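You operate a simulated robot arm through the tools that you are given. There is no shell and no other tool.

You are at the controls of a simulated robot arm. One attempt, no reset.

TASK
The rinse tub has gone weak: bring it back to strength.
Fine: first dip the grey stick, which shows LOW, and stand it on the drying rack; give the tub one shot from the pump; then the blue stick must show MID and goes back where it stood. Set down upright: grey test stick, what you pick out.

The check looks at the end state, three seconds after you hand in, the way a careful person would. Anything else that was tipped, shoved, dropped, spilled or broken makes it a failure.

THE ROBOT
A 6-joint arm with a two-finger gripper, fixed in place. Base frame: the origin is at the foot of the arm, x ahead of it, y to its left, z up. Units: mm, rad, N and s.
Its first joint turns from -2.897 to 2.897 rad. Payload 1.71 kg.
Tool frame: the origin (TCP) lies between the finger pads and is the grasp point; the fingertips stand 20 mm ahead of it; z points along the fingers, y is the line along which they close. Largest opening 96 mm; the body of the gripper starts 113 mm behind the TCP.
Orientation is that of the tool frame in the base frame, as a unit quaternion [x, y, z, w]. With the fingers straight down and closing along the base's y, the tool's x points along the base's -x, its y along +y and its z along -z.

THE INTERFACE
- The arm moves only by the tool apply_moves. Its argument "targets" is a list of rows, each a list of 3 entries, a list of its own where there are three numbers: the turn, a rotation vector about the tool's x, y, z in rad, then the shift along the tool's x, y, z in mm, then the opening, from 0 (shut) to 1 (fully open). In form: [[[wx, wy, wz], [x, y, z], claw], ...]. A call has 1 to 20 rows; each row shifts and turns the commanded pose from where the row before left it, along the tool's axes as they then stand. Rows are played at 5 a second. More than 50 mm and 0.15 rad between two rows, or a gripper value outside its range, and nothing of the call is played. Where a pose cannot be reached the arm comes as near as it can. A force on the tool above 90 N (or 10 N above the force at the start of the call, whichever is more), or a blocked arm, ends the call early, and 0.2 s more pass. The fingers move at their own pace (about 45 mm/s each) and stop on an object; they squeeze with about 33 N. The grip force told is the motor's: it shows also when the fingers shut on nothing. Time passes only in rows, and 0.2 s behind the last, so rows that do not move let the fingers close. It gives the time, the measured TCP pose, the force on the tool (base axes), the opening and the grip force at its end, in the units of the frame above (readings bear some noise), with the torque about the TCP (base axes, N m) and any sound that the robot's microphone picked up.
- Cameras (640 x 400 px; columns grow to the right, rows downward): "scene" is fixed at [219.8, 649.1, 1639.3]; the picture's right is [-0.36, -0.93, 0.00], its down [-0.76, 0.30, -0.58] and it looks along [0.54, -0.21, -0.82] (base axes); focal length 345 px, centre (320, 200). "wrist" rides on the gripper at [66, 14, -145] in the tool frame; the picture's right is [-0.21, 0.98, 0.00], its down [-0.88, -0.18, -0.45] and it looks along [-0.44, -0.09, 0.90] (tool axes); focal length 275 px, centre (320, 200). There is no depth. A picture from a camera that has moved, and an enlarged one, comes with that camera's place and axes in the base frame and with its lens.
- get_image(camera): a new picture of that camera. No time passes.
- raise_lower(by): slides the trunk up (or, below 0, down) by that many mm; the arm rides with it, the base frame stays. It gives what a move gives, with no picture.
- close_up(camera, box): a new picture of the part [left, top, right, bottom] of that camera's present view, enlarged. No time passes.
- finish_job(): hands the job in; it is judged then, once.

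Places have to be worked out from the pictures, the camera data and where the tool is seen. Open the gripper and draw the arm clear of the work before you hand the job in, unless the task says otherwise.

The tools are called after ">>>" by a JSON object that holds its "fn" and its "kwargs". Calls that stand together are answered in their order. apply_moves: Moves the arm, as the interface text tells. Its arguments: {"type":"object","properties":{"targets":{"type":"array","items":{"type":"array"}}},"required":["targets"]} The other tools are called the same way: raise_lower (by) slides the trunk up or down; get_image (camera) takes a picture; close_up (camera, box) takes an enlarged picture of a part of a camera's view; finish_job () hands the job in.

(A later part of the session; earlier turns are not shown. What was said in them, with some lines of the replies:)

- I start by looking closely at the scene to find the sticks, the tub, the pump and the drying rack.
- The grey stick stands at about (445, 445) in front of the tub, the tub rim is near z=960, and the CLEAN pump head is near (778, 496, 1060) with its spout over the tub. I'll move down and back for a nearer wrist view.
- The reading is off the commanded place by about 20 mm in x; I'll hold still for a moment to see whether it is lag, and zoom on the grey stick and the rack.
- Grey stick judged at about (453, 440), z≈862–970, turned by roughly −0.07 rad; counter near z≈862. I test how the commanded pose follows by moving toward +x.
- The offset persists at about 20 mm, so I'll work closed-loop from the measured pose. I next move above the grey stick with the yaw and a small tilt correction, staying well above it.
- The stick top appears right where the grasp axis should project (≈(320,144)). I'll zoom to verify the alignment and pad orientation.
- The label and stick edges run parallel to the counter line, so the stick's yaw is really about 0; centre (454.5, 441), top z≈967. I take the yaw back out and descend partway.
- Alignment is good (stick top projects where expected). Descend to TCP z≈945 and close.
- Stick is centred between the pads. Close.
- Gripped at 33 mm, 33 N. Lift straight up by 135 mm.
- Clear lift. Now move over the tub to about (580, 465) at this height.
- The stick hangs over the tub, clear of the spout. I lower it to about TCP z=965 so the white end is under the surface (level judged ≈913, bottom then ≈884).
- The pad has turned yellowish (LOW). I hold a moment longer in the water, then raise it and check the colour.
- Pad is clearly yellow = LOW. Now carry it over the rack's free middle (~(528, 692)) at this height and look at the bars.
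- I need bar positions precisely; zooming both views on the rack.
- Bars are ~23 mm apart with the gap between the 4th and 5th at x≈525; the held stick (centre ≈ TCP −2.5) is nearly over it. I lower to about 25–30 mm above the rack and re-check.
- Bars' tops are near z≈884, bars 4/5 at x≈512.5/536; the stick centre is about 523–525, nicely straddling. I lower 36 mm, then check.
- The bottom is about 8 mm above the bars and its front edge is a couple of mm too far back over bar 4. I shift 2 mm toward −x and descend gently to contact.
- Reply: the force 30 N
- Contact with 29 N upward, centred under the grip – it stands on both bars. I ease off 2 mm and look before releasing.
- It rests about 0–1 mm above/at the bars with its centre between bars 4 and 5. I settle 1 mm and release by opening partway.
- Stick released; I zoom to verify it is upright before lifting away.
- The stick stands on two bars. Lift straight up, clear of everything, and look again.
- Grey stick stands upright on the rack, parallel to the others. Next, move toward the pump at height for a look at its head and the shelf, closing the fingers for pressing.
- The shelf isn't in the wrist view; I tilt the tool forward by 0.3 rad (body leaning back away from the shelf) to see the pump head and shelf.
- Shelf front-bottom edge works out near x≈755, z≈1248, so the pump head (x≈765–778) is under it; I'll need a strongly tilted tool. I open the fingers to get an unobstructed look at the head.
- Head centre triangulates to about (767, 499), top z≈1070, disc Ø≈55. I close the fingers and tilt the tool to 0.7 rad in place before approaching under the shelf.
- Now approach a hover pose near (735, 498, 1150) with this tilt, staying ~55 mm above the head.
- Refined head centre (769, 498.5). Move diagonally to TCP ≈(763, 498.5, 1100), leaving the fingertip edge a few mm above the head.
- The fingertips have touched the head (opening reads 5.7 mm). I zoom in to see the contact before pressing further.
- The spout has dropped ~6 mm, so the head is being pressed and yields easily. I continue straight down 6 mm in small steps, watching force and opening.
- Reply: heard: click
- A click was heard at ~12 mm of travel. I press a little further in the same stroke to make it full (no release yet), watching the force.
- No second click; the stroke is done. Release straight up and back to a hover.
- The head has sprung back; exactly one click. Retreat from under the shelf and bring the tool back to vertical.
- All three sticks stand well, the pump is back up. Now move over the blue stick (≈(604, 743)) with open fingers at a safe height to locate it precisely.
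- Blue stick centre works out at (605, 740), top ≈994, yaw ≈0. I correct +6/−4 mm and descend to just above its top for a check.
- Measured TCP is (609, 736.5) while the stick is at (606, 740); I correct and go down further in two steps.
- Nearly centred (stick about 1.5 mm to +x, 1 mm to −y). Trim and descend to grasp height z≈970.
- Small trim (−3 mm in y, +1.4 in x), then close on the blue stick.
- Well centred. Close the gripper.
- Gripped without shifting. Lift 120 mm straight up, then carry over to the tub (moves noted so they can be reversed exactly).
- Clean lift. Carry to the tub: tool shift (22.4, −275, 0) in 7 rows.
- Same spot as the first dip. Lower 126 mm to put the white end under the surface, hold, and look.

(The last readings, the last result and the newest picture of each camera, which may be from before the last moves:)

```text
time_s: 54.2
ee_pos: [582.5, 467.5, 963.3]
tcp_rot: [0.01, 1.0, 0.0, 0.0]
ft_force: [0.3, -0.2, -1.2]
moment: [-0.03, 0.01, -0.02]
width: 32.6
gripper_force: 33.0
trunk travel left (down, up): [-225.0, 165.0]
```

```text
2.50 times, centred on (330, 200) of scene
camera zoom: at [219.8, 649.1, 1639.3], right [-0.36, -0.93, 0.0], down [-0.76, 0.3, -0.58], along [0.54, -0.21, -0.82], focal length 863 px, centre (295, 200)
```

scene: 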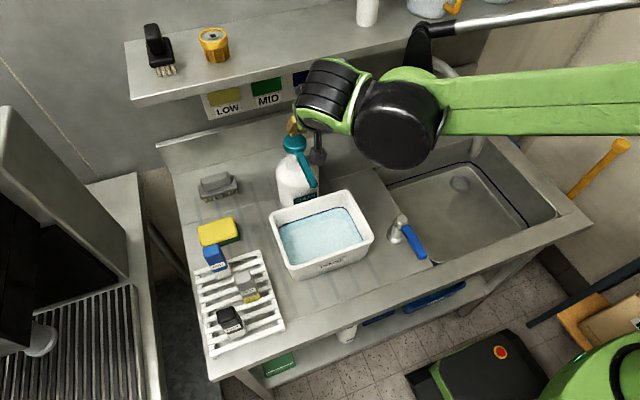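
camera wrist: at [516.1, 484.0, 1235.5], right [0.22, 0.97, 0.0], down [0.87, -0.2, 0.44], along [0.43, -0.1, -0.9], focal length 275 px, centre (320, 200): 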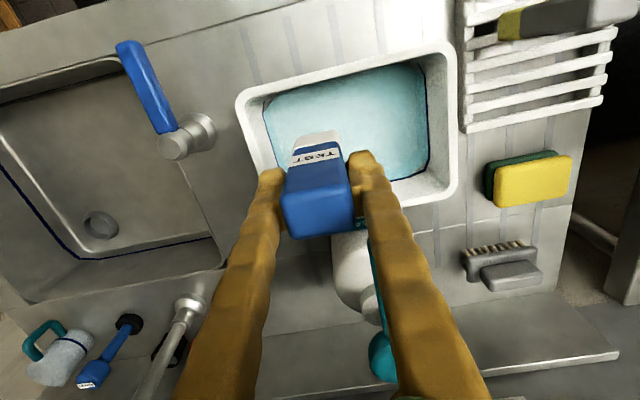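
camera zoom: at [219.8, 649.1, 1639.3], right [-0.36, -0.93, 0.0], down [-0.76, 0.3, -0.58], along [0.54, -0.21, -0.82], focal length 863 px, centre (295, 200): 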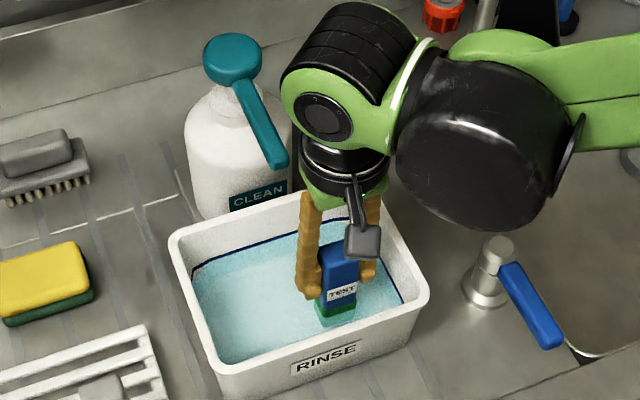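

The pad is green = MID. Raise it the same 126 mm and check.

>>> {"fn": "apply_moves", "kwargs": {"targets": [[[0, 0, 0], [0, 0, -20], 0.2], [[0, 0, 0], [0, 0, -26], 0.2], [[0, 0, 0], [0, 0, -27], 0.2], [[0, 0, 0], [0, 0, -27], 0.2], [[0, 0, 0], [0, 0, -26], 0.2], [[0, 0, 0], [0, 0, 0], 0.2], [[0, 0, 0], [0, 0, 0], 0.2], [[0, 0, 0], [0, 0, 0], 0.2]]}}

>>> {"fn": "close_up", "kwargs": {"camera": "scene", "box": [250, 120, 410, 280]}}

```text
time_s: 56.0
ee_pos: [582.3, 467.1, 1088.9]
tcp_rot: [0.01, 1.0, -0.001, 0.0]
ft_force: [0.0, -0.5, 0.0]
moment: [-0.02, 0.0, 0.03]
width: 33.0
gripper_force: 32.9
trunk travel left (down, up): [-225.0, 165.0]
```

```text
2.50 times, centred on (330, 200) of scene
camera zoom: at [219.8, 649.1, 1639.3], right [-0.36, -0.93, 0.0], down [-0.76, 0.3, -0.58], along [0.54, -0.21, -0.82], focal length 863 px, centre (295, 200)
```

zoom: 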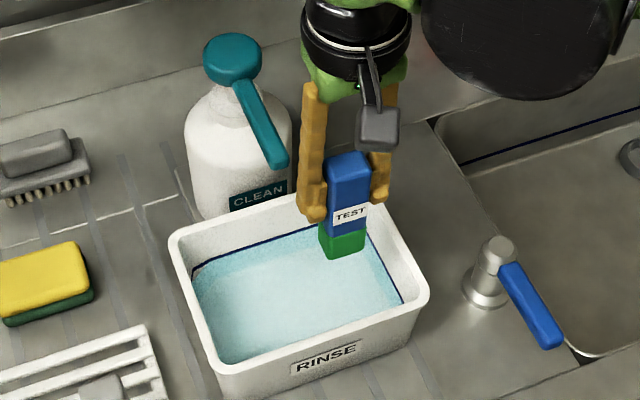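

Green, matching MID. Carry it back along the exact reverse path to above its old spot.

>>> {"fn": "apply_moves", "kwargs": {"targets": [[[0, 0, 0], [-3.2, 39, 0], 0.2], [[0, 0, 0], [-3.2, 39, 0], 0.2], [[0, 0, 0], [-3.2, 39, 0], 0.2], [[0, 0, 0], [-3.2, 39, 0], 0.2], [[0, 0, 0], [-3.2, 39, 0], 0.2], [[0, 0, 0], [-3.2, 39, 0], 0.2], [[0, 0, 0], [-3.2, 39, 0], 0.2], [[0, 0, 0], [0, 0, 0], 0.2], [[0, 0, 0], [0, 0, 0], 0.2]]}}

>>> {"fn": "get_image", "kwargs": {"camera": "wrist"}}

>>> {"fn": "close_up", "kwargs": {"camera": "scene", "box": [190, 200, 310, 340]}}

```text
time_s: 58.0
ee_pos: [607.6, 739.4, 1089.6]
tcp_rot: [0.01, 1.0, -0.001, 0.0]
ft_force: [-0.1, -0.1, -0.4]
moment: [0.01, -0.01, -0.01]
width: 32.8
gripper_force: 32.6
trunk travel left (down, up): [-225.0, 165.0]
```

```text
taken
camera wrist: at [543.4, 754.7, 1235.4], right [0.22, 0.97, 0.0], down [0.87, -0.2, 0.44], along [0.43, -0.1, -0.9], focal length 275 px, centre (320, 200)
```

wrist: 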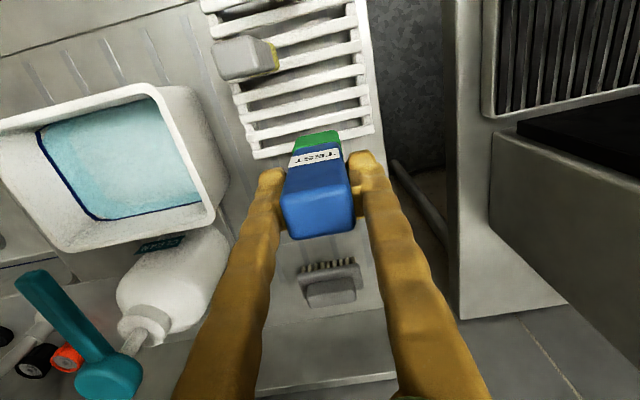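

```text
2.86 times, centred on (250, 270) of scene
camera zoom: at [219.8, 649.1, 1639.3], right [-0.36, -0.93, 0.0], down [-0.76, 0.3, -0.58], along [0.54, -0.21, -0.82], focal length 986 px, centre (520, 0)
```

zoom: 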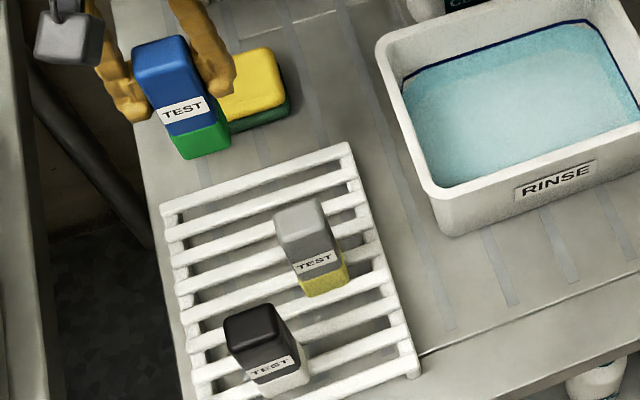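

Back above the spot within ~2 mm. Lower 108 mm (to ≈12 mm above the rack), then compare with the pre-lift view.

>>> {"fn": "apply_moves", "kwargs": {"targets": [[[0, 0, 0], [0, 0, 28], 0.2], [[0, 0, 0], [0, 0, 28], 0.2], [[0, 0, 0], [0, 0, 28], 0.2], [[0, 0, 0], [0, 0, 14], 0.2], [[0, 0, 0], [0, 0, 10], 0.2], [[0, 0, 0], [0, 0, 0], 0.2], [[0, 0, 0], [0, 0, 0], 0.2], [[0, 0, 0], [0, 0, 0], 0.2]]}}

>>> {"fn": "close_up", "kwargs": {"camera": "wrist", "box": [250, 110, 390, 260]}}

>>> {"fn": "close_up", "kwargs": {"camera": "scene", "box": [190, 220, 290, 320]}}

```text
time_s: 59.8
ee_pos: [608.6, 740.4, 980.8]
tcp_rot: [0.01, 1.0, 0.0, 0.0]
ft_force: [-1.0, 0.4, -1.0]
moment: [-0.01, -0.01, 0.0]
width: 32.7
gripper_force: 33.2
trunk travel left (down, up): [-225.0, 165.0]
```

```text
2.67 times, centred on (320, 185) of wrist
camera zoom: at [543.7, 755.0, 1125.5], right [0.22, 0.97, 0.0], down [0.87, -0.2, 0.44], along [0.43, -0.1, -0.9], focal length 734 px, centre (320, 240)
```

zoom: 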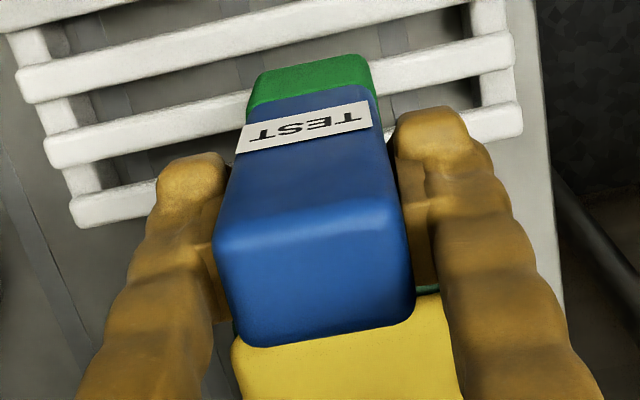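

```text
4.00 times, centred on (240, 270) of scene
camera zoom: at [219.8, 649.1, 1639.3], right [-0.36, -0.93, 0.0], down [-0.76, 0.3, -0.58], along [0.54, -0.21, -0.82], focal length 1380 px, centre (640, -80)
```

zoom: 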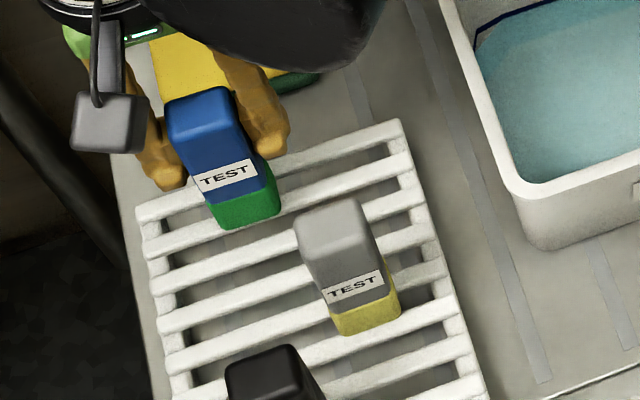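

Matches; 10.6 mm to go. Lower 9.5 mm gently.

>>> {"fn": "apply_moves", "kwargs": {"targets": [[[0, 0, 0], [0, 0, 4], 0.2], [[0, 0, 0], [0, 0, 3], 0.2], [[0, 0, 0], [0, 0, 2.5], 0.2], [[0, 0, 0], [0, 0, 0], 0.2], [[0, 0, 0], [0, 0, 0], 0.2]]}}

>>> {"fn": "close_up", "kwargs": {"camera": "wrist", "box": [250, 110, 390, 260]}}

>>> {"fn": "close_up", "kwargs": {"camera": "scene", "box": [190, 220, 290, 320]}}

```text
time_s: 61.0
ee_pos: [609.5, 738.5, 970.7]
tcp_rot: [0.009, 1.0, 0.0, -0.001]
ft_force: [0.0, -0.2, -0.8]
moment: [-0.02, 0.0, 0.0]
width: 32.9
gripper_force: 32.7
trunk travel left (down, up): [-225.0, 165.0]
```

```text
2.67 times, centred on (320, 185) of wrist
camera zoom: at [544.6, 753.9, 1116.2], right [0.22, 0.97, 0.0], down [0.87, -0.2, 0.44], along [0.43, -0.1, -0.9], focal length 734 px, centre (320, 240)
```

zoom: 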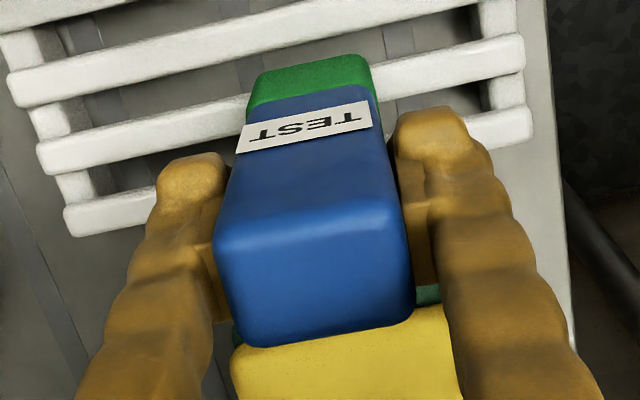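

```text
4.00 times, centred on (240, 270) of scene
camera zoom: at [219.8, 649.1, 1639.3], right [-0.36, -0.93, 0.0], down [-0.76, 0.3, -0.58], along [0.54, -0.21, -0.82], focal length 1380 px, centre (640, -80)
```

zoom: 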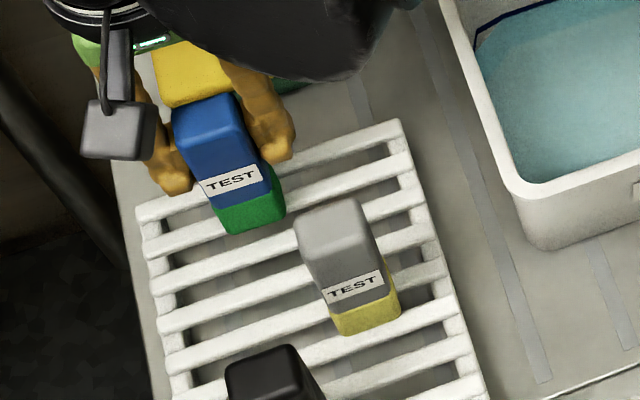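

About 1–2 mm left. Lower in half-millimetre steps to light contact.

>>> {"fn": "apply_moves", "kwargs": {"targets": [[[0, 0, 0], [0, 0, 0.6], 0.2], [[0, 0, 0], [0, 0, 0.6], 0.2], [[0, 0, 0], [0, 0, 0], 0.2]]}}

```text
time_s: 61.8
ee_pos: [608.6, 738.9, 970.5]
tcp_rot: [0.01, 1.0, 0.0, -0.001]
ft_force: [-0.7, 0.4, 0.1]
moment: [-0.02, -0.03, 0.0]
width: 32.6
gripper_force: 32.8
trunk travel left (down, up): [-225.0, 165.0]
```

>>> {"fn": "apply_moves", "kwargs": {"targets": [[[0, 0, 0], [0, 0, 0.6], 0.2], [[0, 0, 0], [0, 0, 0], 0.2], [[0, 0, 0], [0, 0, 0], 0.2]]}}

```text
time_s: 62.6
ee_pos: [610.3, 738.6, 969.5]
tcp_rot: [0.009, 1.0, 0.001, 0.0]
ft_force: [-1.0, -0.4, 0.0]
moment: [-0.02, -0.03, 0.02]
width: 32.7
gripper_force: 33.1
trunk travel left (down, up): [-225.0, 165.0]
```

No contact force yet (z≈969.5, grasp was ≈968–969.6). Another 1.2 mm down.

>>> {"fn": "apply_moves", "kwargs": {"targets": [[[0, 0, 0], [0, 0, 0.6], 0.2], [[0, 0, 0], [0, 0, 0.6], 0.2], [[0, 0, 0], [0, 0, 0], 0.2], [[0, 0, 0], [0, 0, 0], 0.2]]}}

>>> {"fn": "close_up", "kwargs": {"camera": "wrist", "box": [250, 110, 390, 260]}}

>>> {"fn": "close_up", "kwargs": {"camera": "scene", "box": [190, 220, 290, 320]}}

```text
time_s: 63.6
ee_pos: [609.6, 739.1, 969.9]
tcp_rot: [0.009, 1.0, 0.001, 0.0]
ft_force: [1.2, 0.5, 7.7]
moment: [-0.04, 0.04, -0.03]
width: 32.7
gripper_force: 31.9
trunk travel left (down, up): [-225.0, 165.0]
```

```text
2.67 times, centred on (320, 185) of wrist
camera zoom: at [544.8, 753.5, 1114.7], right [0.22, 0.97, 0.0], down [0.87, -0.2, 0.44], along [0.43, -0.1, -0.9], focal length 734 px, centre (320, 240)
```

zoom: 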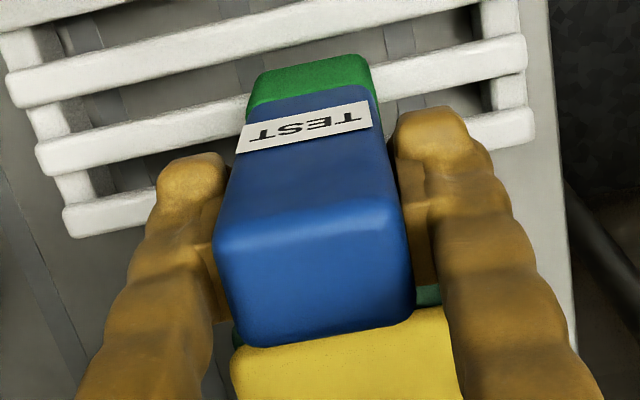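

```text
4.00 times, centred on (240, 270) of scene
camera zoom: at [219.8, 649.1, 1639.3], right [-0.36, -0.93, 0.0], down [-0.76, 0.3, -0.58], along [0.54, -0.21, -0.82], focal length 1380 px, centre (640, -80)
```

zoom: 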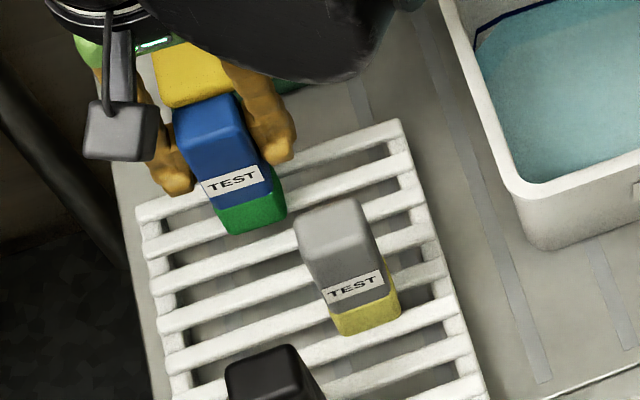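

Light contact (7.7 N), place within ~1 mm of the original. Ease off slightly and open just a few millimetres first to see that it stands by itself.

>>> {"fn": "apply_moves", "kwargs": {"targets": [[[0, 0, 0], [0, 0, -0.5], 0.2], [[0, 0, 0], [0, 0, 0], 0.3], [[0, 0, 0], [0, 0, 0], 0.36], [[0, 0, 0], [0, 0, 0], 0.4], [[0, 0, 0], [0, 0, 0], 0.42], [[0, 0, 0], [0, 0, 0], 0.42], [[0, 0, 0], [0, 0, 0], 0.42], [[0, 0, 0], [0, 0, 0], 0.42]]}}

>>> {"fn": "close_up", "kwargs": {"camera": "wrist", "box": [250, 110, 390, 260]}}

>>> {"fn": "close_up", "kwargs": {"camera": "scene", "box": [190, 220, 290, 320]}}

```text
time_s: 65.4
ee_pos: [610.1, 739.4, 969.4]
tcp_rot: [0.009, 1.0, -0.001, 0.0]
ft_force: [0.2, 0.6, -0.1]
moment: [0.01, -0.01, 0.01]
width: 40.0
gripper_force: 0.1
trunk travel left (down, up): [-225.0, 165.0]
```

```text
2.67 times, centred on (320, 185) of wrist
camera zoom: at [545.5, 753.9, 1114.4], right [0.22, 0.97, 0.0], down [0.87, -0.2, 0.44], along [0.43, -0.1, -0.9], focal length 734 px, centre (320, 240)
```

zoom: 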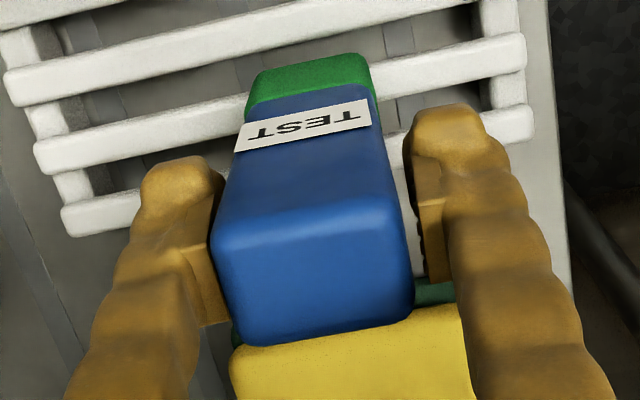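

```text
4.00 times, centred on (240, 270) of scene
camera zoom: at [219.8, 649.1, 1639.3], right [-0.36, -0.93, 0.0], down [-0.76, 0.3, -0.58], along [0.54, -0.21, -0.82], focal length 1380 px, centre (640, -80)
```

zoom: 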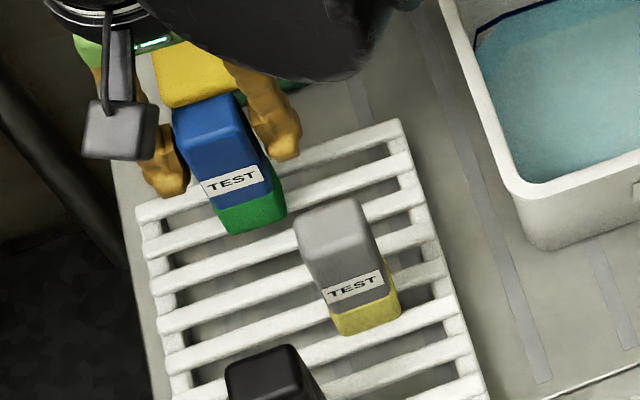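

It stands on its own, upright and in place. Open further, then lift straight up.

>>> {"fn": "apply_moves", "kwargs": {"targets": [[[0, 0, 0], [0, 0, 0], 0.5], [[0, 0, 0], [0, 0, 0], 0.6], [[0, 0, 0], [0, 0, 0], 0.75], [[0, 0, 0], [0, 0, 0], 0.75], [[0, 0, 0], [0, 0, 0], 0.75], [[0, 0, 0], [0, 0, -10], 0.75], [[0, 0, 0], [0, 0, -20], 0.75], [[0, 0, 0], [0, 0, -30], 0.75], [[0, 0, 0], [0, 0, -35], 0.75], [[0, 0, 0], [0, 0, -35], 0.75], [[0, 0, 0], [0, 0, -35], 0.75], [[0, 0, 0], [0, 0, 0], 0.75]]}}

>>> {"fn": "get_image", "kwargs": {"camera": "wrist"}}

>>> {"fn": "close_up", "kwargs": {"camera": "scene", "box": [190, 220, 290, 350]}}

```text
time_s: 68.0
ee_pos: [611.2, 738.8, 1133.1]
tcp_rot: [0.009, 1.0, 0.0, 0.0]
ft_force: [0.2, -0.4, 0.1]
moment: [0.01, 0.01, -0.06]
width: 72.0
gripper_force: 0.0
trunk travel left (down, up): [-225.0, 165.0]
```

```text
taken
camera wrist: at [546.7, 753.6, 1278.9], right [0.22, 0.97, 0.0], down [0.87, -0.2, 0.44], along [0.43, -0.1, -0.9], focal length 275 px, centre (320, 200)
```

wrist: 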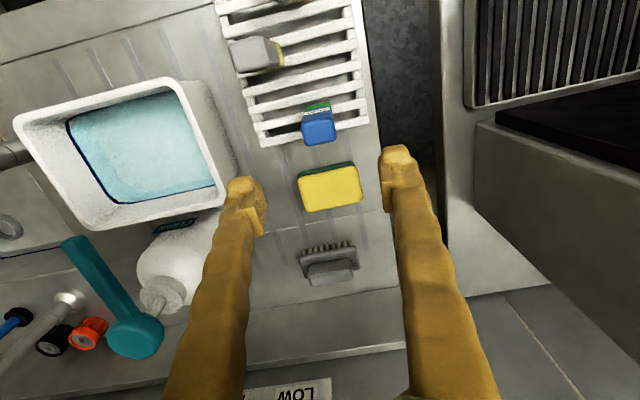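

```text
3.08 times, centred on (240, 285) of scene
camera zoom: at [219.8, 649.1, 1639.3], right [-0.36, -0.93, 0.0], down [-0.76, 0.3, -0.58], along [0.54, -0.21, -0.82], focal length 1062 px, centre (566, -62)
```

zoom: 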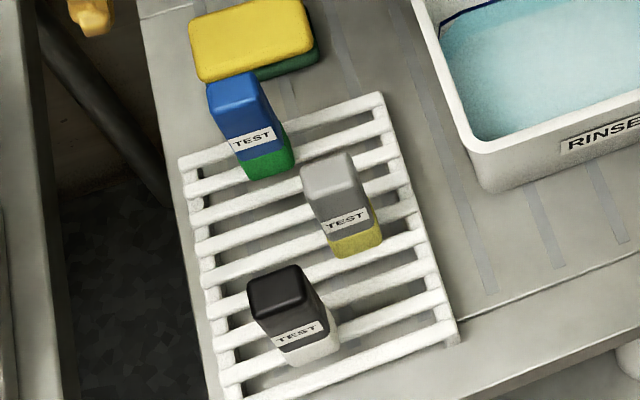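

Blue stick stands where it was, green pad showing; grey stands with yellow. Now raise and draw the arm back to near its start pose.

>>> {"fn": "apply_moves", "kwargs": {"targets": [[[0, 0, 0], [0, 0, -40], 1], [[0, 0, 0], [0, 0, -40], 1], [[0, 0, 0], [0, 0, -40], 1], [[0, 0, 0], [0, 0, -40], 1], [[0, 0, 0], [26, -38, 0], 1], [[0, 0, 0], [26, -38, 0], 1], [[0, 0, 0], [26, -38, 0], 1], [[0, 0, 0], [26, -38, 0], 1], [[0, 0, 0], [26, -38, 0], 1], [[0, 0, 0], [26, -38, 0], 1], [[0, 0, 0], [26, -38, 0], 1], [[0, 0, 0], [26, -38, 0], 1], [[0, 0, 0], [0, 0, 0], 1], [[0, 0, 0], [0, 0, 0], 1]]}}

>>> {"fn": "get_image", "kwargs": {"camera": "scene"}}

>>> {"fn": "close_up", "kwargs": {"camera": "scene", "box": [180, 120, 400, 360]}}

>>> {"fn": "get_image", "kwargs": {"camera": "wrist"}}

```text
time_s: 71.0
ee_pos: [398.6, 435.5, 1281.0]
tcp_rot: [0.009, 1.0, 0.001, -0.001]
ft_force: [1.1, -0.7, 0.1]
moment: [-0.04, -0.01, 0.01]
width: 96.2
gripper_force: 0.0
out of reach, approached as far as the arm can: row 4
trunk travel left (down, up): [-225.0, 165.0]
```

```text
taken
```

scene: 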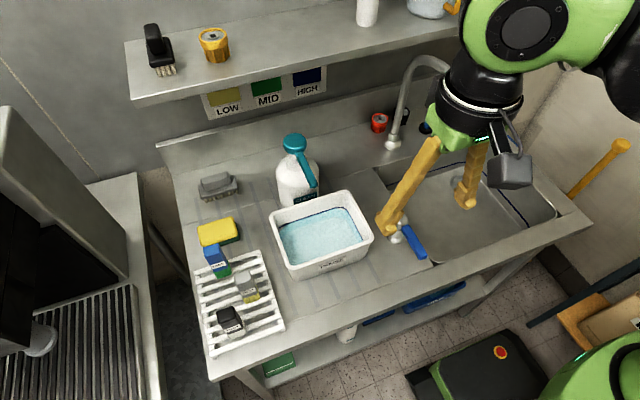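

```text
1.67 times, centred on (290, 240) of scene
camera zoom: at [219.8, 649.1, 1639.3], right [-0.36, -0.93, 0.0], down [-0.76, 0.3, -0.58], along [0.54, -0.21, -0.82], focal length 575 px, centre (370, 133)
```

zoom: 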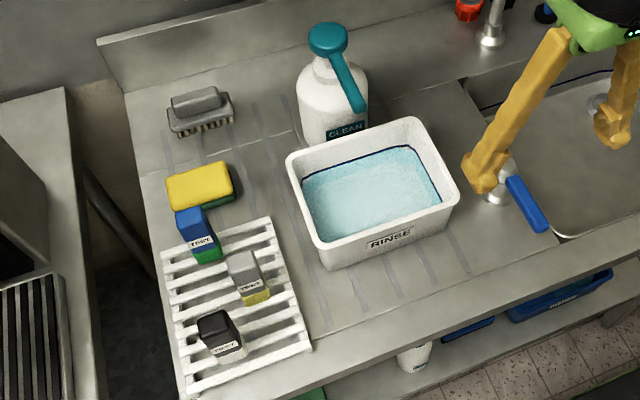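

```text
taken
camera wrist: at [332.8, 451.0, 1425.5], right [0.22, 0.97, 0.0], down [0.87, -0.2, 0.44], along [0.43, -0.1, -0.9], focal length 275 px, centre (320, 200)
```

wrist: 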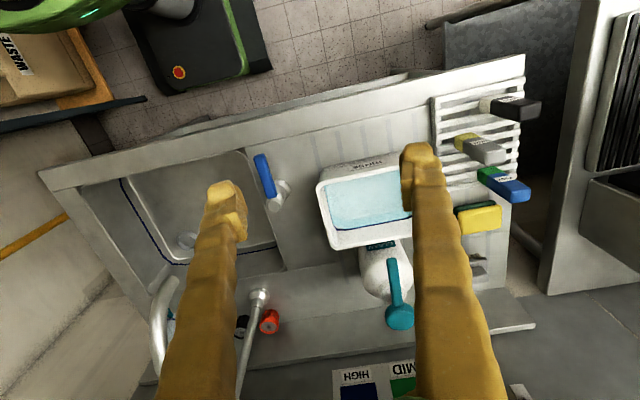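

Everything stands as wanted: grey (LOW) and blue (MID) upright on the rack, the pump and tub undisturbed, and the open gripper well clear. I hand the job in.

>>> {"fn": "finish_job", "kwargs": {}}

```text
The job is handed in.
```

The rinse tub is back at MID strength, and I've handed the job in; the result of the check hasn't come back to me.

- **Grey stick:** it was dipped and its pad turned yellow, matching LOW. It now stands upright on the drying rack, between the blue and black sticks.
- **Pump:** I gave the tub one press from the CLEAN bottle. One click was heard, and the pump head came back up.
- **Blue stick:** it was dipped after the pump shot and its pad turned green, matching MID. It is back upright within about 1 mm of where it stood.

In the last pictures nothing else had been moved or spilled. The gripper is open and the arm is raised clear of the work.
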